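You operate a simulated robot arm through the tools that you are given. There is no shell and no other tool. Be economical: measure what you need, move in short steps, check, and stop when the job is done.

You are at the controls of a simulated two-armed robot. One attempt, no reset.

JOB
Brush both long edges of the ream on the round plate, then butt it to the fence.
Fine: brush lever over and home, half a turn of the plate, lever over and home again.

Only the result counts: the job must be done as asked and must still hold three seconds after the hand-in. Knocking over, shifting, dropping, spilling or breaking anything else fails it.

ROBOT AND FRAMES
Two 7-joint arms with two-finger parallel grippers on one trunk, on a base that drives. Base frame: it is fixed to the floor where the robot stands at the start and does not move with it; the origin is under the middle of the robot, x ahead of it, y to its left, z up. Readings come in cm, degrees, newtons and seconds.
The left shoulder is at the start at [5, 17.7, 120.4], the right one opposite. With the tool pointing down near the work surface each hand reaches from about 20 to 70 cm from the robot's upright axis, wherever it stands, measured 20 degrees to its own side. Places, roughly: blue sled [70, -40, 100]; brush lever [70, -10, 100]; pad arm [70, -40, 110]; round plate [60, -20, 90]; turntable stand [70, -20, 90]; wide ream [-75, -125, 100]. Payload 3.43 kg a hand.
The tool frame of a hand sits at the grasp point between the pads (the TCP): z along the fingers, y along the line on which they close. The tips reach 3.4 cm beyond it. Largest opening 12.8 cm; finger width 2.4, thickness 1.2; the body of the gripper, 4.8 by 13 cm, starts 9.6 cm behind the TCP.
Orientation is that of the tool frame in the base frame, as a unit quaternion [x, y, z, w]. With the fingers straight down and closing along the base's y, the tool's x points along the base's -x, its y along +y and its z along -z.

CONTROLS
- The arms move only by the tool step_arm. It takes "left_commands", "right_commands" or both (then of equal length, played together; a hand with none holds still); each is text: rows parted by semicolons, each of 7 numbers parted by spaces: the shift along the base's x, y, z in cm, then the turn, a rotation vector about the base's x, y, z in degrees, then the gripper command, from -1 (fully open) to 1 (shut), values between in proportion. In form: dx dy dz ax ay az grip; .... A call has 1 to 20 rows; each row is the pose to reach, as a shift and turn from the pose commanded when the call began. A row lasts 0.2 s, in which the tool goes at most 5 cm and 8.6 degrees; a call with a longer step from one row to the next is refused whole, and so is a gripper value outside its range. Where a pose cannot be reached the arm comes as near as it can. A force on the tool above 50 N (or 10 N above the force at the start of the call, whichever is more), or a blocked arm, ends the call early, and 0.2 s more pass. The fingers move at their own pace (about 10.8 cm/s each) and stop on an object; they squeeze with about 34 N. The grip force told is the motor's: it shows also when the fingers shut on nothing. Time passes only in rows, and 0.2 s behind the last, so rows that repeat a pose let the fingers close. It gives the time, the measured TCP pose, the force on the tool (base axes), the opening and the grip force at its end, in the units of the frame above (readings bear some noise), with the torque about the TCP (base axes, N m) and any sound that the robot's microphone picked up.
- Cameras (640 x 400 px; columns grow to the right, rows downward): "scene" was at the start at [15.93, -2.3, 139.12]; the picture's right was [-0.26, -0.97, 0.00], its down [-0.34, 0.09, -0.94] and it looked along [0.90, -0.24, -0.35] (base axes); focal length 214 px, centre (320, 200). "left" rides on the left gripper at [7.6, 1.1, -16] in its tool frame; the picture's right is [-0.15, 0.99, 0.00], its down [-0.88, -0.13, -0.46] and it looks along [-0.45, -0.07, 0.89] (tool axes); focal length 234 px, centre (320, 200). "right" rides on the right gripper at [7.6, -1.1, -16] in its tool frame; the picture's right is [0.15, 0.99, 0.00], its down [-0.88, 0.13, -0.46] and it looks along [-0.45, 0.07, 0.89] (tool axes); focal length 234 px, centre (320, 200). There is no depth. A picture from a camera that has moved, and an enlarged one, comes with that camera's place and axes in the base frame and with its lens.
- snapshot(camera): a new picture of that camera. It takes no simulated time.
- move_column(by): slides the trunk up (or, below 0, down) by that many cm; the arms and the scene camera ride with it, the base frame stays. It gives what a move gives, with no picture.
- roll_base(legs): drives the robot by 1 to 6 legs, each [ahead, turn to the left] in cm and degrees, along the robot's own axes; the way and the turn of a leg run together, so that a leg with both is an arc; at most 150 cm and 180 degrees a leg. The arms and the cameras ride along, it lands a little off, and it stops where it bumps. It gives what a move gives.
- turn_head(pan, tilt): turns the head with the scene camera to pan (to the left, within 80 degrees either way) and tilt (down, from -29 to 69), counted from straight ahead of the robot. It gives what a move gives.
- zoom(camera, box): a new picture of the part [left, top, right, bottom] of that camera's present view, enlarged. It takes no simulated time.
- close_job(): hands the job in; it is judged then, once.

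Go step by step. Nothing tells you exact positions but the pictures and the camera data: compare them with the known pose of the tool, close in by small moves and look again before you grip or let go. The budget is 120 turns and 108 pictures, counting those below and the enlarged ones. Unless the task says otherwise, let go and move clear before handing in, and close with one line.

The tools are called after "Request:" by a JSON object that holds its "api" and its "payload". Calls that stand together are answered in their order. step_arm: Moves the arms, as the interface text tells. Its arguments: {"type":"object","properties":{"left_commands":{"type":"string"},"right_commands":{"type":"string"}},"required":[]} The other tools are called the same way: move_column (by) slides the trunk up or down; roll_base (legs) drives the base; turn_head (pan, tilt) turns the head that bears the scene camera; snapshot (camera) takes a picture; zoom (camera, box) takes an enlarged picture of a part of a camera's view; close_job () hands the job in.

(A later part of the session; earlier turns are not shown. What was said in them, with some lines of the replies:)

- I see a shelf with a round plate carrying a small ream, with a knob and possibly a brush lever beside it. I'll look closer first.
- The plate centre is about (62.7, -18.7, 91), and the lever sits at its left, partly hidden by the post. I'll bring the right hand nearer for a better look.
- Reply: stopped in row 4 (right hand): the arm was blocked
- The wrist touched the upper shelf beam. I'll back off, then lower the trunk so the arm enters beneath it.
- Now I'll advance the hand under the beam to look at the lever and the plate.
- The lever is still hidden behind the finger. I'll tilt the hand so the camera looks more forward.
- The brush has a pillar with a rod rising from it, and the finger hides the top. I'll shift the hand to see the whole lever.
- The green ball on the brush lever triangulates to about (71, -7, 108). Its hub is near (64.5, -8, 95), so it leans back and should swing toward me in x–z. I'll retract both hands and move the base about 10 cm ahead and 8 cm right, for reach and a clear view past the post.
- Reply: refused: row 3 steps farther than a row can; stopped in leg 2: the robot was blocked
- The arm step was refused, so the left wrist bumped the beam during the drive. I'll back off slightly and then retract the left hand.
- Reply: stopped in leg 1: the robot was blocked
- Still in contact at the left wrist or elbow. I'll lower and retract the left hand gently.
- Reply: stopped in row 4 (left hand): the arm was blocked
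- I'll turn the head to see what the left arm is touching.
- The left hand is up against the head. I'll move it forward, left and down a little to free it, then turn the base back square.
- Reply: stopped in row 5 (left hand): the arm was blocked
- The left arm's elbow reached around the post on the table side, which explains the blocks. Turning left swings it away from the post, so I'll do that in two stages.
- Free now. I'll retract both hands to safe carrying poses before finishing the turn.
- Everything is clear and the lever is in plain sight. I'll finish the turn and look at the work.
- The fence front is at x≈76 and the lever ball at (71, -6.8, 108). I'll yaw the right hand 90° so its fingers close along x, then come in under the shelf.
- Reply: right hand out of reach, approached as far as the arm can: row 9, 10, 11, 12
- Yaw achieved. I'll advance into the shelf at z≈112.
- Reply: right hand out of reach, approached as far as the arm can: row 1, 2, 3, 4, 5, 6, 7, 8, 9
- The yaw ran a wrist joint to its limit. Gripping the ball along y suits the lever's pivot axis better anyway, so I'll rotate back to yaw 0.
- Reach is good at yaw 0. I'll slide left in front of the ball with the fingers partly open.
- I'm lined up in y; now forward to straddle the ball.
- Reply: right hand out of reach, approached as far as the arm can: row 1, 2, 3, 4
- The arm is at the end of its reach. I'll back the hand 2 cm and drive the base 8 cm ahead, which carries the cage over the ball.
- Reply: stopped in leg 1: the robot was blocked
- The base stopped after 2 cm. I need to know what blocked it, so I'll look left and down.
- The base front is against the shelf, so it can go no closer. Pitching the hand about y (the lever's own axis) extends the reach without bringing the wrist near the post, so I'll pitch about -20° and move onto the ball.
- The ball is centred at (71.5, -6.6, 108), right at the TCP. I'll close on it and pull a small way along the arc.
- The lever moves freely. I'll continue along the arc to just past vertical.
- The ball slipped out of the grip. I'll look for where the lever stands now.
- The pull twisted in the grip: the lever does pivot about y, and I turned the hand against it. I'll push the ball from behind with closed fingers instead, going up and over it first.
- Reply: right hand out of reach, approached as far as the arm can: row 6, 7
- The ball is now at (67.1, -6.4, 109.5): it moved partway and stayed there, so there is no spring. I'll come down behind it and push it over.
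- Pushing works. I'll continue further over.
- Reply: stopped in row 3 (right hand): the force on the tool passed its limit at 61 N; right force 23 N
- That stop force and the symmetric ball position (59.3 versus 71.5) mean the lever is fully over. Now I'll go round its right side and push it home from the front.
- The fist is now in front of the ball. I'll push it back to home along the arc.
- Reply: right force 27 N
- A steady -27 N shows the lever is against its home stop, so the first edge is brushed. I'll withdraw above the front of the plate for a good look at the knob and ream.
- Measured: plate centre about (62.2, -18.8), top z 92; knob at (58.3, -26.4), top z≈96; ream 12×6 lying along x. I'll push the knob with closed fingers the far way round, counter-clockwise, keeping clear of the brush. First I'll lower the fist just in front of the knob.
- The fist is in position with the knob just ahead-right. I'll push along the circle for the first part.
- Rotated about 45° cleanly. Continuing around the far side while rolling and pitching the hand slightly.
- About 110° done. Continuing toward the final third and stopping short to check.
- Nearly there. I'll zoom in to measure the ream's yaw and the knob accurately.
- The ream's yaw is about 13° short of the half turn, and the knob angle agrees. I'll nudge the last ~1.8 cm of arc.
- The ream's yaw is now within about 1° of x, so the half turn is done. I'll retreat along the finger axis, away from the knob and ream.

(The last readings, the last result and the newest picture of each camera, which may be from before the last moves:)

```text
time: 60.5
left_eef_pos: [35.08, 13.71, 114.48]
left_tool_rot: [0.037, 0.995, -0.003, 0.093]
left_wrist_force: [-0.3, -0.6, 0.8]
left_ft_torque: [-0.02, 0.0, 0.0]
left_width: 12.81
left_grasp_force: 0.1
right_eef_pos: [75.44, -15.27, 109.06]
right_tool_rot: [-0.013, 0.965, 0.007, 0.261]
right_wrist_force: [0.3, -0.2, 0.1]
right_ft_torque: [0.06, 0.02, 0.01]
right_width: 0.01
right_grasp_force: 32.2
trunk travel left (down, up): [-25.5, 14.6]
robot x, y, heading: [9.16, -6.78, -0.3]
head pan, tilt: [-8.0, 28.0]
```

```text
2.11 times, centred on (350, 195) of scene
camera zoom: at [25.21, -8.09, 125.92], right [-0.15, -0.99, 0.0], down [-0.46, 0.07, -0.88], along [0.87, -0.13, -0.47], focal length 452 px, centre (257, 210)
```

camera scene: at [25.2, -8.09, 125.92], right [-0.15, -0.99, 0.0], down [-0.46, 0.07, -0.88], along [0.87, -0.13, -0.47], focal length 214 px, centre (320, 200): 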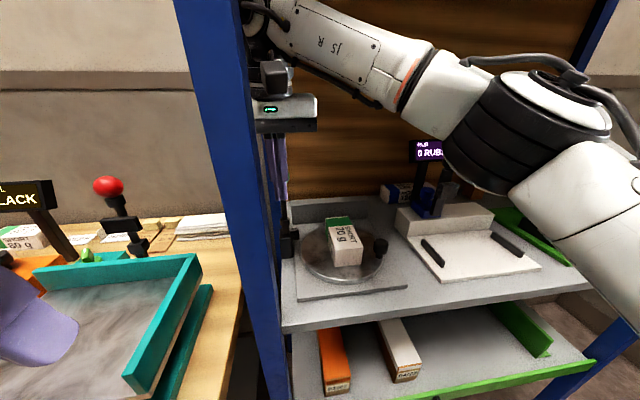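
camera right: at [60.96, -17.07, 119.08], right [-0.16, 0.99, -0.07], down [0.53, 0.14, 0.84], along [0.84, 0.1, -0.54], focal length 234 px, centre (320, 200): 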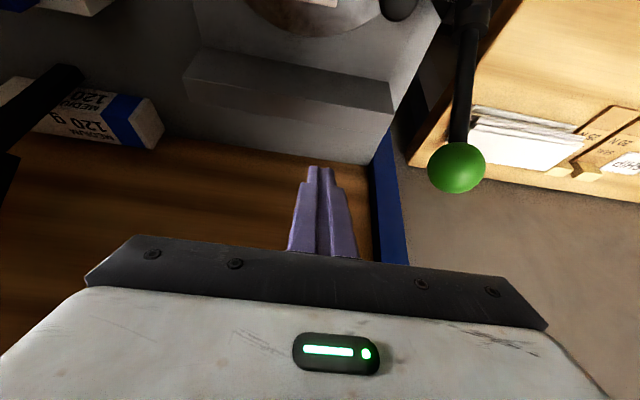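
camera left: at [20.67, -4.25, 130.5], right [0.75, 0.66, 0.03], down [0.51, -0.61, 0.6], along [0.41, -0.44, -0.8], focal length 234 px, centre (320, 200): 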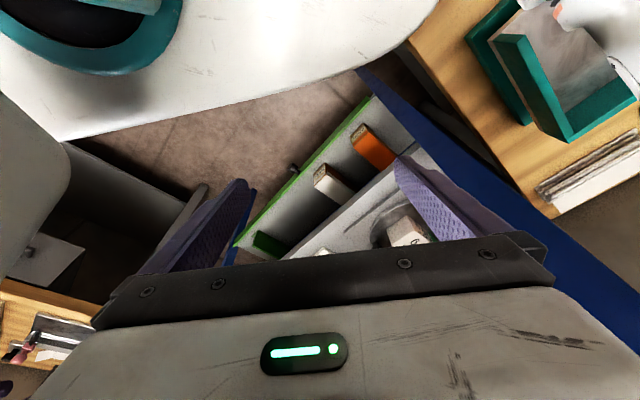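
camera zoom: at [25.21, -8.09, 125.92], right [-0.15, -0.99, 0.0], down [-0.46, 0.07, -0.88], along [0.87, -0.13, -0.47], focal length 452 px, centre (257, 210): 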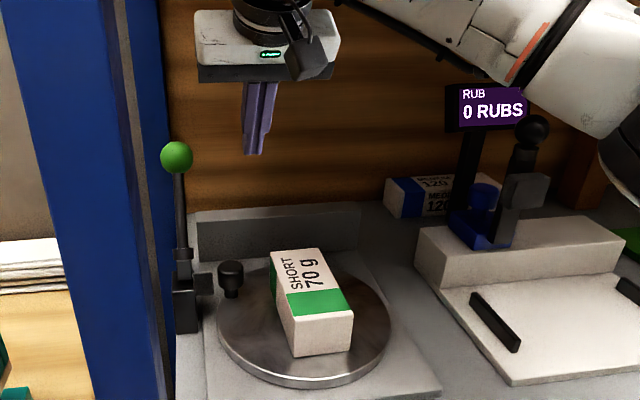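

The ball is at (71.7, -6.6, 108) as before. I'll slide in behind it, then pull it over.

Request:
{"api": "step_arm", "payload": {"right_commands": "0.8 2 -0.5 0 0 0 1; 0.8 5 -0.8 0 0 0 1; 0.6 8.3 -0.8 0 0 0 1; 0.6 8.6 -0.8 0 0 0 1; -1.5 8.6 -0.6 0 2 0 1; -3.5 8.6 0 0 5 0 1; -5.5 8.6 0.5 0 8 0 1; -7.5 8.6 0.7 0 11 0 1; -7.5 8.6 0.7 0 11 0 1"}}

Request:
{"api": "zoom", "payload": {"camera": "scene", "box": [230, 100, 350, 250]}}

```text
time: 62.5
left_eef_pos: [35.05, 13.77, 114.51]
left_tool_rot: [0.036, 0.995, -0.003, 0.093]
left_wrist_force: [-0.1, 0.4, 0.1]
left_ft_torque: [-0.02, -0.02, 0.0]
left_width: 12.82
left_grasp_force: 0.0
right_eef_pos: [67.99, -6.74, 109.52]
right_tool_rot: [-0.012, 0.986, 0.009, 0.166]
right_wrist_force: [-0.3, 0.9, 0.5]
right_ft_torque: [-0.03, 0.02, 0.01]
right_width: 0.02
right_grasp_force: 33.0
trunk travel left (down, up): [-25.5, 14.6]
robot x, y, heading: [9.42, -6.56, -0.5]
head pan, tilt: [-8.0, 28.0]
```

```text
2.67 times, centred on (290, 175) of scene
camera zoom: at [25.21, -8.08, 125.91], right [-0.15, -0.99, 0.0], down [-0.46, 0.07, -0.88], along [0.87, -0.13, -0.47], focal length 572 px, centre (400, 267)
```

zoom: 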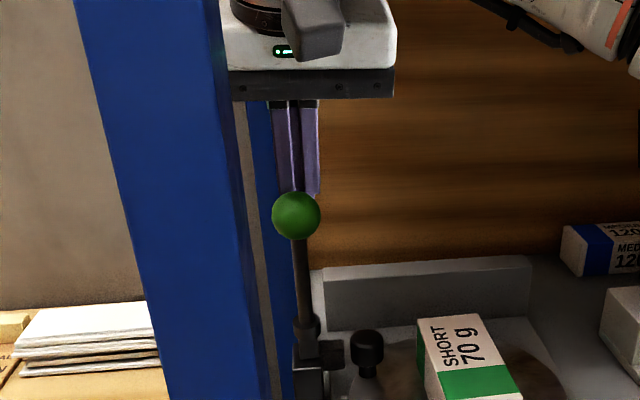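

The lever is following. I'll push it to its over stop.

Request:
{"api": "step_arm", "payload": {"right_commands": "-1.5 0 0.4 0 2 0 1; -3 0 0.5 0 4 0 1; -4.5 0 0.4 0 6 0 1; -5.4 0 0.2 0 7 0 1; -5.9 0 0.1 0 7 0 1; -6.4 0 0.1 0 7 0 1; -6.9 0 0.1 0 7 0 1"}}

Request:
{"api": "zoom", "payload": {"camera": "scene", "box": [230, 100, 350, 250]}}

```text
time: 64.1
left_eef_pos: [35.51, 13.91, 114.37]
left_tool_rot: [0.035, 0.995, -0.004, 0.092]
left_wrist_force: [-0.2, 0.8, 0.1]
left_ft_torque: [0.0, -0.02, -0.04]
left_width: 12.82
left_grasp_force: 0.0
right_eef_pos: [62.04, -6.71, 109.95]
right_tool_rot: [-0.007, 0.993, 0.012, 0.115]
right_wrist_force: [43.1, 7.4, 15.3]
right_ft_torque: [0.07, -0.65, -0.22]
right_width: 0.01
right_grasp_force: 32.6
trunk travel left (down, up): [-25.5, 14.6]
robot x, y, heading: [9.49, -6.73, -0.5]
head pan, tilt: [-8.0, 28.0]
```

```text
2.67 times, centred on (290, 175) of scene
camera zoom: at [25.63, -8.0, 125.87], right [-0.15, -0.99, 0.0], down [-0.47, 0.07, -0.88], along [0.87, -0.13, -0.47], focal length 572 px, centre (400, 267)
```

zoom: 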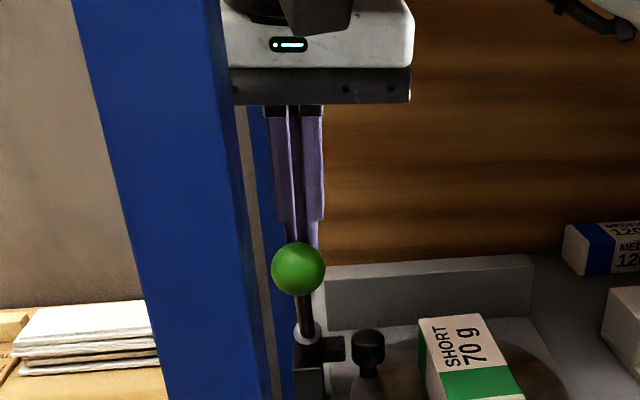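

At the over stop again (43 N). Now I'll go round and push it home as before.

Request:
{"api": "step_arm", "payload": {"right_commands": "2.6 0 -0.2 0 0 0 1; 2.6 -4.8 -0.5 0 3 0 1; -1 -5.2 -0.8 0 9 0 1; -4.5 -5.2 -1 0 15 0 1; -6 -5.2 -1 0 21 0 1; -6 -5.2 -1 0 21 0 1; -6 -2.5 -1 0 21 0 1; -6 0.1 -1 0 21 0 1; -6 0.1 -1 0 21 0 1"}}

Request:
{"api": "zoom", "payload": {"camera": "scene", "box": [230, 100, 350, 250]}}

```text
time: 66.1
left_eef_pos: [34.99, 13.73, 114.59]
left_tool_rot: [0.036, 0.995, -0.003, 0.093]
left_wrist_force: [0.3, -0.8, 0.3]
left_ft_torque: [0.02, 0.02, 0.02]
left_width: 12.8
left_grasp_force: 0.0
right_eef_pos: [55.17, -6.44, 108.6]
right_tool_rot: [-0.009, 0.997, 0.012, -0.077]
right_wrist_force: [-0.3, -0.1, 0.3]
right_ft_torque: [-0.01, 0.01, -0.02]
right_width: 0.01
right_grasp_force: 32.3
trunk travel left (down, up): [-25.5, 14.6]
robot x, y, heading: [9.03, -6.52, -0.4]
head pan, tilt: [-8.0, 28.0]
```

```text
2.67 times, centred on (290, 175) of scene
camera zoom: at [25.21, -8.1, 125.92], right [-0.15, -0.99, 0.0], down [-0.46, 0.07, -0.88], along [0.87, -0.13, -0.47], focal length 572 px, centre (400, 267)
```

zoom: 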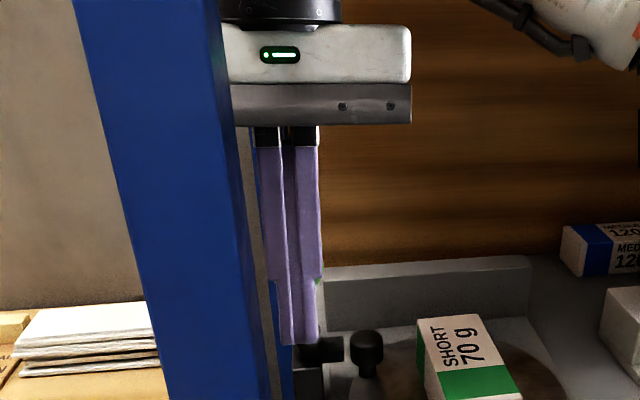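

Request:
{"api": "step_arm", "payload": {"right_commands": "1.5 0 0.3 0 -2 0 1; 3 0 0.7 0 -5 0 1; 4.5 0 1 0 -8 0 1; 6 0 1.2 0 -11 0 1; 7.5 0 1.2 0 -14 0 1; 9 0 1.1 0 -17 0 1; 10.5 0 0.8 0 -20 0 1; 12 0 0.4 0 -22 0 1; 13 0 0.3 0 -24 0 1; 13.6 0 0.3 0 -24 0 1; 14.2 0 0.3 0 -24 0 1"}}

Request:
{"api": "zoom", "payload": {"camera": "scene", "box": [230, 100, 350, 250]}}

```text
time: 68.5
left_eef_pos: [34.65, 13.74, 114.7]
left_tool_rot: [0.037, 0.995, -0.004, 0.096]
left_wrist_force: [0.2, 1.0, 0.3]
left_ft_torque: [0.01, 0.0, 0.0]
left_width: 12.81
left_grasp_force: 0.1
right_eef_pos: [68.53, -6.38, 109.4]
right_tool_rot: [-0.014, 0.991, 0.01, 0.13]
right_wrist_force: [-30.4, -1.1, 5.2]
right_ft_torque: [0.15, 0.69, -0.1]
right_width: 0.0
right_grasp_force: 33.0
trunk travel left (down, up): [-25.5, 14.6]
robot x, y, heading: [9.57, -7.23, -0.6]
head pan, tilt: [-8.0, 28.0]
```

```text
2.67 times, centred on (290, 175) of scene
camera zoom: at [24.75, -8.1, 126.0], right [-0.15, -0.99, 0.0], down [-0.46, 0.07, -0.89], along [0.88, -0.13, -0.47], focal length 572 px, centre (400, 267)
```

zoom: 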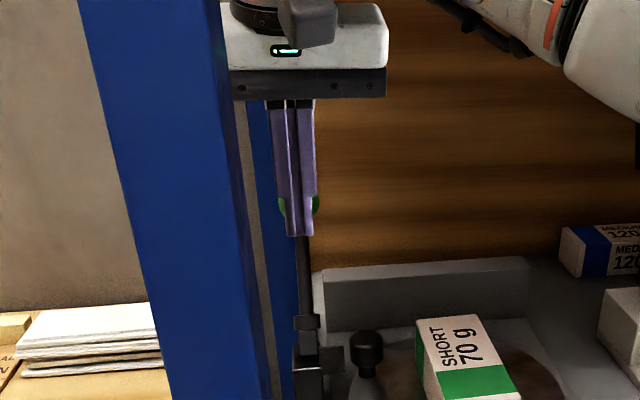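

The lever is home again (-30 N on the stop). Now I'll back off and lower the fingers, slightly apart, in front of the ream's near end.

Request:
{"api": "step_arm", "payload": {"right_commands": "-3.5 -1 1 0 4 0 1; -6.5 -4 2 0 8 0 1; -10 -7 2.5 0 12 0 1; -13 -10 2.5 0 15 0 1; -15.5 -12.5 2 0 15 0 0.62; -16 -12.8 -2 1.5 15 -1 0.62; -16 -12.8 -6 1.5 15 -1 0.62; -16 -12.8 -10 1.5 15 -1 0.62; -16 -12.8 -13 1.5 15 -1 0.62; -16 -12.8 -13 1.5 15 -1 0.62"}}

Request:
{"api": "zoom", "payload": {"camera": "scene", "box": [250, 140, 450, 310]}}

Request:
{"api": "snapshot", "payload": {"camera": "right"}}

```text
time: 70.7
left_eef_pos: [35.08, 13.85, 114.55]
left_tool_rot: [0.036, 0.995, -0.003, 0.094]
left_wrist_force: [-0.7, 1.1, -0.9]
left_ft_torque: [0.03, 0.03, 0.0]
left_width: 12.8
left_grasp_force: 0.0
right_eef_pos: [53.33, -19.48, 96.22]
right_tool_rot: [0.0, 1.0, 0.023, 0.002]
right_wrist_force: [-0.9, 0.7, 3.0]
right_ft_torque: [-0.08, 0.03, 0.01]
right_width: 2.46
right_grasp_force: 0.2
trunk travel left (down, up): [-25.5, 14.6]
robot x, y, heading: [9.39, -7.07, -0.5]
head pan, tilt: [-8.0, 28.0]
```

```text
2.35 times, centred on (350, 225) of scene
camera zoom: at [25.19, -8.08, 125.93], right [-0.15, -0.99, 0.0], down [-0.46, 0.07, -0.88], along [0.87, -0.13, -0.47], focal length 505 px, centre (249, 141)
```

zoom: 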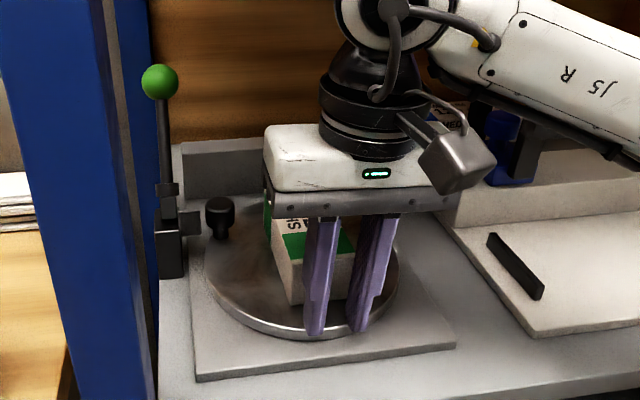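

```text
35 pictures are left
camera right: at [45.71, -21.49, 111.93], right [-0.15, 0.99, 0.04], down [0.88, 0.11, 0.47], along [0.46, 0.11, -0.88], focal length 234 px, centre (320, 200)
```

right: 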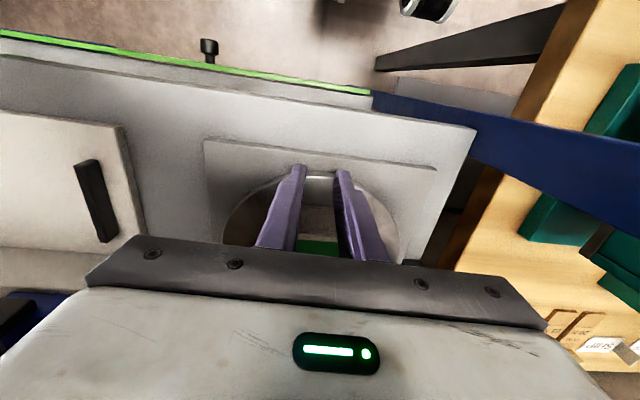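

The fingers are aligned with the ream's end and touching the plate lightly. I'll raise them 0.8 cm, level them, and push forward in part.

Request:
{"api": "step_arm", "payload": {"right_commands": "0 0.2 0.8 -2.6 0 1 0.62; 1 0.3 0.8 -2.6 0 1 0.62; 2 0.3 0.8 -2.6 0 1 0.62; 3 0.3 0.8 -2.6 0 1 0.62; 4 0.3 0.8 -2.6 0 1 0.62; 5 0.3 0.8 -2.6 0 1 0.62; 6 0.3 0.8 -2.6 0 1 0.62; 6 0.3 0.8 -2.6 0 1 0.62"}}

Request:
{"api": "zoom", "payload": {"camera": "scene", "box": [250, 140, 450, 310]}}

Request:
{"api": "snapshot", "payload": {"camera": "right"}}

```text
time: 72.5
left_eef_pos: [34.99, 13.8, 114.42]
left_tool_rot: [0.036, 0.995, -0.003, 0.092]
left_wrist_force: [1.1, 0.7, 1.1]
left_ft_torque: [-0.04, 0.0, 0.02]
left_width: 12.81
left_grasp_force: 0.0
right_eef_pos: [59.38, -19.12, 96.96]
right_tool_rot: [-0.009, 1.0, 0.001, 0.001]
right_wrist_force: [-0.5, -0.3, 0.2]
right_ft_torque: [-0.01, 0.0, -0.01]
right_width: 2.43
right_grasp_force: 0.1
trunk travel left (down, up): [-25.5, 14.6]
robot x, y, heading: [9.47, -6.72, -0.5]
head pan, tilt: [-8.0, 28.0]
```

```text
2.35 times, centred on (350, 225) of scene
camera zoom: at [25.21, -8.09, 125.92], right [-0.15, -0.99, 0.0], down [-0.46, 0.07, -0.88], along [0.87, -0.13, -0.47], focal length 505 px, centre (249, 141)
```

zoom: 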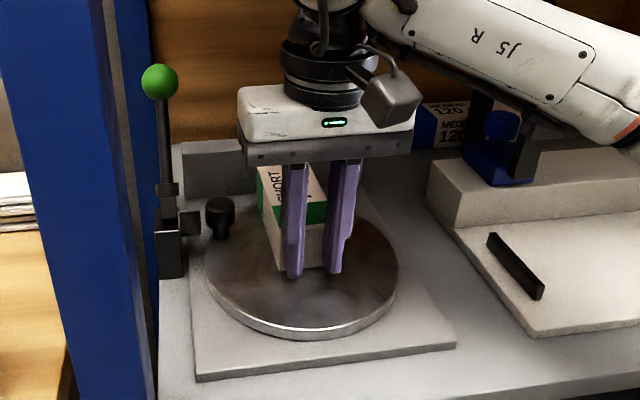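

```text
33 pictures are left
camera right: at [51.7, -20.46, 112.76], right [-0.16, 0.99, 0.0], down [0.88, 0.15, 0.46], along [0.45, 0.07, -0.89], focal length 234 px, centre (320, 200)
```

right: 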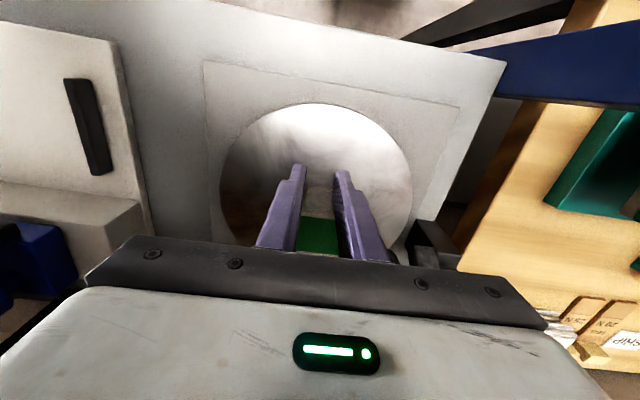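

The ream slides straight with the knob undisturbed. Continuing slowly toward the fence.

Request:
{"api": "step_arm", "payload": {"right_commands": "0.6 0 0 0 0 0 0.62; 1.2 0 0 0 0 0 0.62; 1.8 0 0 0 0 0 0.62; 2.3 0 0 0 0 0 0.62; 2.6 0 0 0 0 0 0.62; 2.9 0 0 0 0 0 0.62; 2.9 0 0 0 0 0 0.62"}}

Request:
{"api": "zoom", "payload": {"camera": "scene", "box": [270, 150, 410, 270]}}

```text
time: 74.1
left_eef_pos: [35.1, 13.71, 114.46]
left_tool_rot: [0.036, 0.995, -0.003, 0.094]
left_wrist_force: [-0.2, 0.0, 0.3]
left_ft_torque: [-0.02, 0.02, 0.0]
left_width: 12.79
left_grasp_force: 0.0
right_eef_pos: [62.22, -18.97, 96.89]
right_tool_rot: [-0.008, 1.0, 0.0, 0.002]
right_wrist_force: [-0.9, -0.2, 0.1]
right_ft_torque: [-0.01, 0.01, 0.03]
right_width: 2.43
right_grasp_force: 0.1
trunk travel left (down, up): [-25.5, 14.6]
robot x, y, heading: [9.47, -6.77, -0.5]
head pan, tilt: [-8.0, 28.0]
```

```text
3.33 times, centred on (340, 210) of scene
camera zoom: at [25.21, -8.08, 125.92], right [-0.15, -0.99, 0.0], down [-0.46, 0.07, -0.88], along [0.87, -0.13, -0.47], focal length 715 px, centre (253, 167)
```

zoom: 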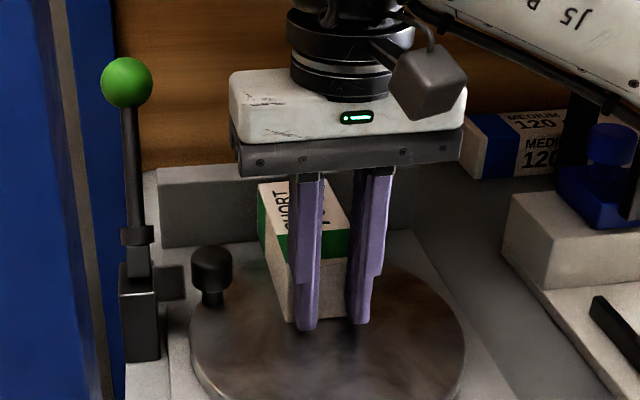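

No fence contact yet. I'll advance in small increments watching for force.

Request:
{"api": "step_arm", "payload": {"right_commands": "0.3 0 0 0 0 0 0.62; 0.6 0 0 0 0 0 0.62; 0.9 0 0 0 0 0 0.62; 0.9 0 0 0 0 0 0.62"}}

Request:
{"api": "zoom", "payload": {"camera": "scene", "box": [300, 180, 380, 240]}}

```text
time: 75.1
left_eef_pos: [34.94, 13.8, 114.6]
left_tool_rot: [0.037, 0.995, -0.004, 0.094]
left_wrist_force: [-0.7, 0.4, 0.1]
left_ft_torque: [0.0, 0.01, -0.01]
left_width: 12.81
left_grasp_force: 0.0
right_eef_pos: [62.88, -19.12, 96.92]
right_tool_rot: [-0.011, 1.0, -0.001, 0.0]
right_wrist_force: [-18.9, 2.8, -4.8]
right_ft_torque: [0.04, 0.46, -0.2]
right_width: 2.3
right_grasp_force: 0.1
trunk travel left (down, up): [-25.5, 14.6]
robot x, y, heading: [9.2, -6.86, -0.1]
head pan, tilt: [-8.0, 28.0]
```

```text
6.67 times, centred on (340, 210) of scene
camera zoom: at [25.03, -8.06, 125.94], right [-0.15, -0.99, 0.0], down [-0.46, 0.07, -0.88], along [0.87, -0.13, -0.47], focal length 1430 px, centre (187, 133)
```

zoom: 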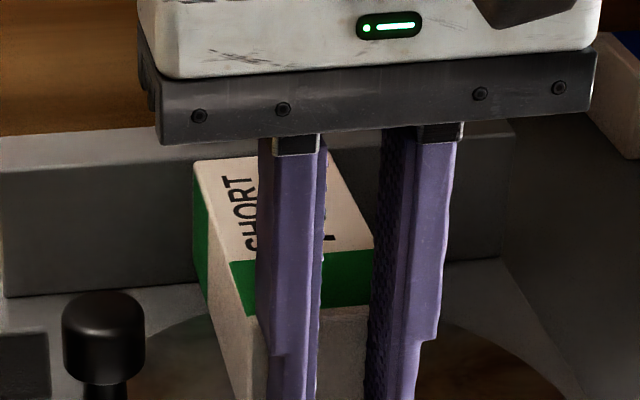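

A firm -19 N with both fingers on the ream's end means it is butted to the fence. I'll back away and up, then check.

Request:
{"api": "step_arm", "payload": {"right_commands": "-1 0 0 0 0 0 0.62; -3 0 0 0 0 0 0.62; -6 0 1 0 0 0 0.62; -9 0 4 0 0 0 0.62; -11 -1 8 0 0 0 0.62; -13 -3 12 0 0 0 0.62; -15 -6 14 0 0 0 0.62; -18 -9 14 0 0 0 0.62; -22 -10 14 0 0 0 0.62; -22 -10 14 0 0 0 0.62"}}

Request:
{"api": "zoom", "payload": {"camera": "scene", "box": [260, 140, 420, 260]}}

Request:
{"api": "snapshot", "payload": {"camera": "right"}}

```text
time: 77.3
left_eef_pos: [35.07, 13.74, 114.45]
left_tool_rot: [0.036, 0.995, -0.004, 0.093]
left_wrist_force: [-0.9, 0.4, 0.3]
left_ft_torque: [0.01, -0.05, -0.01]
left_width: 12.81
left_grasp_force: 0.1
right_eef_pos: [41.23, -28.92, 110.84]
right_tool_rot: [-0.008, 1.0, -0.001, 0.002]
right_wrist_force: [-0.3, 0.2, -0.2]
right_ft_torque: [-0.01, -0.02, 0.01]
right_width: 2.44
right_grasp_force: 0.1
trunk travel left (down, up): [-25.5, 14.6]
robot x, y, heading: [9.13, -7.45, -0.6]
head pan, tilt: [-8.0, 28.0]
```

```text
3.33 times, centred on (340, 200) of scene
camera zoom: at [25.22, -8.08, 125.91], right [-0.15, -0.99, 0.0], down [-0.46, 0.07, -0.88], along [0.87, -0.13, -0.47], focal length 715 px, centre (253, 200)
```

zoom: 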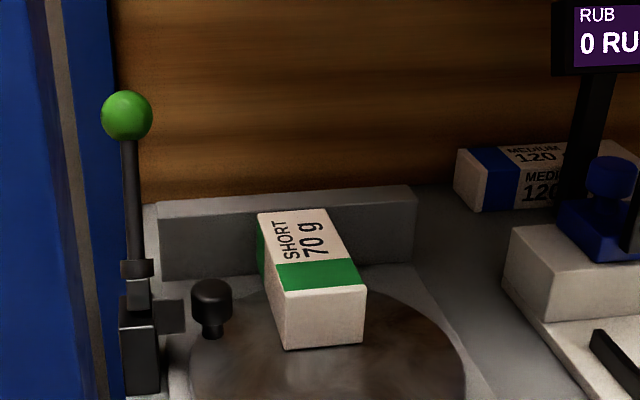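

```text
29 pictures are left
camera right: at [33.57, -30.3, 126.72], right [-0.16, 0.99, 0.0], down [0.88, 0.15, 0.46], along [0.45, 0.07, -0.89], focal length 234 px, centre (320, 200)
```

right: 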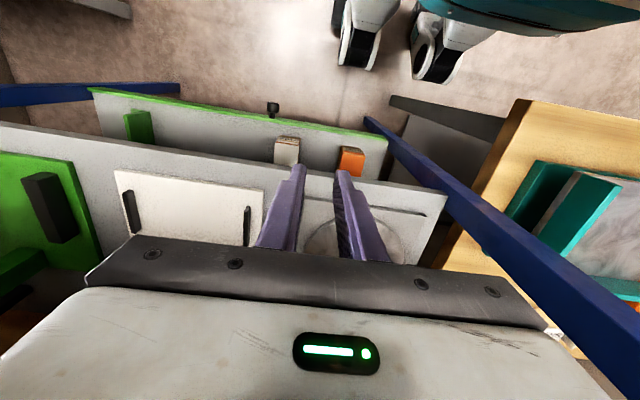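

The ream sits flush against the fence, the lever is home, the plate is half-turned and the hand is clear. Handing in.

Request:
{"api": "close_job", "payload": {}}

```text
The job is handed in.
```

I brushed both long edges of the ream, turned the plate half a turn between strokes, butted the ream to the fence, and handed the job in. The left arm did bump the shelf post and the base touched the shelf front while I was positioning, but nothing looked out of place in the pictures.
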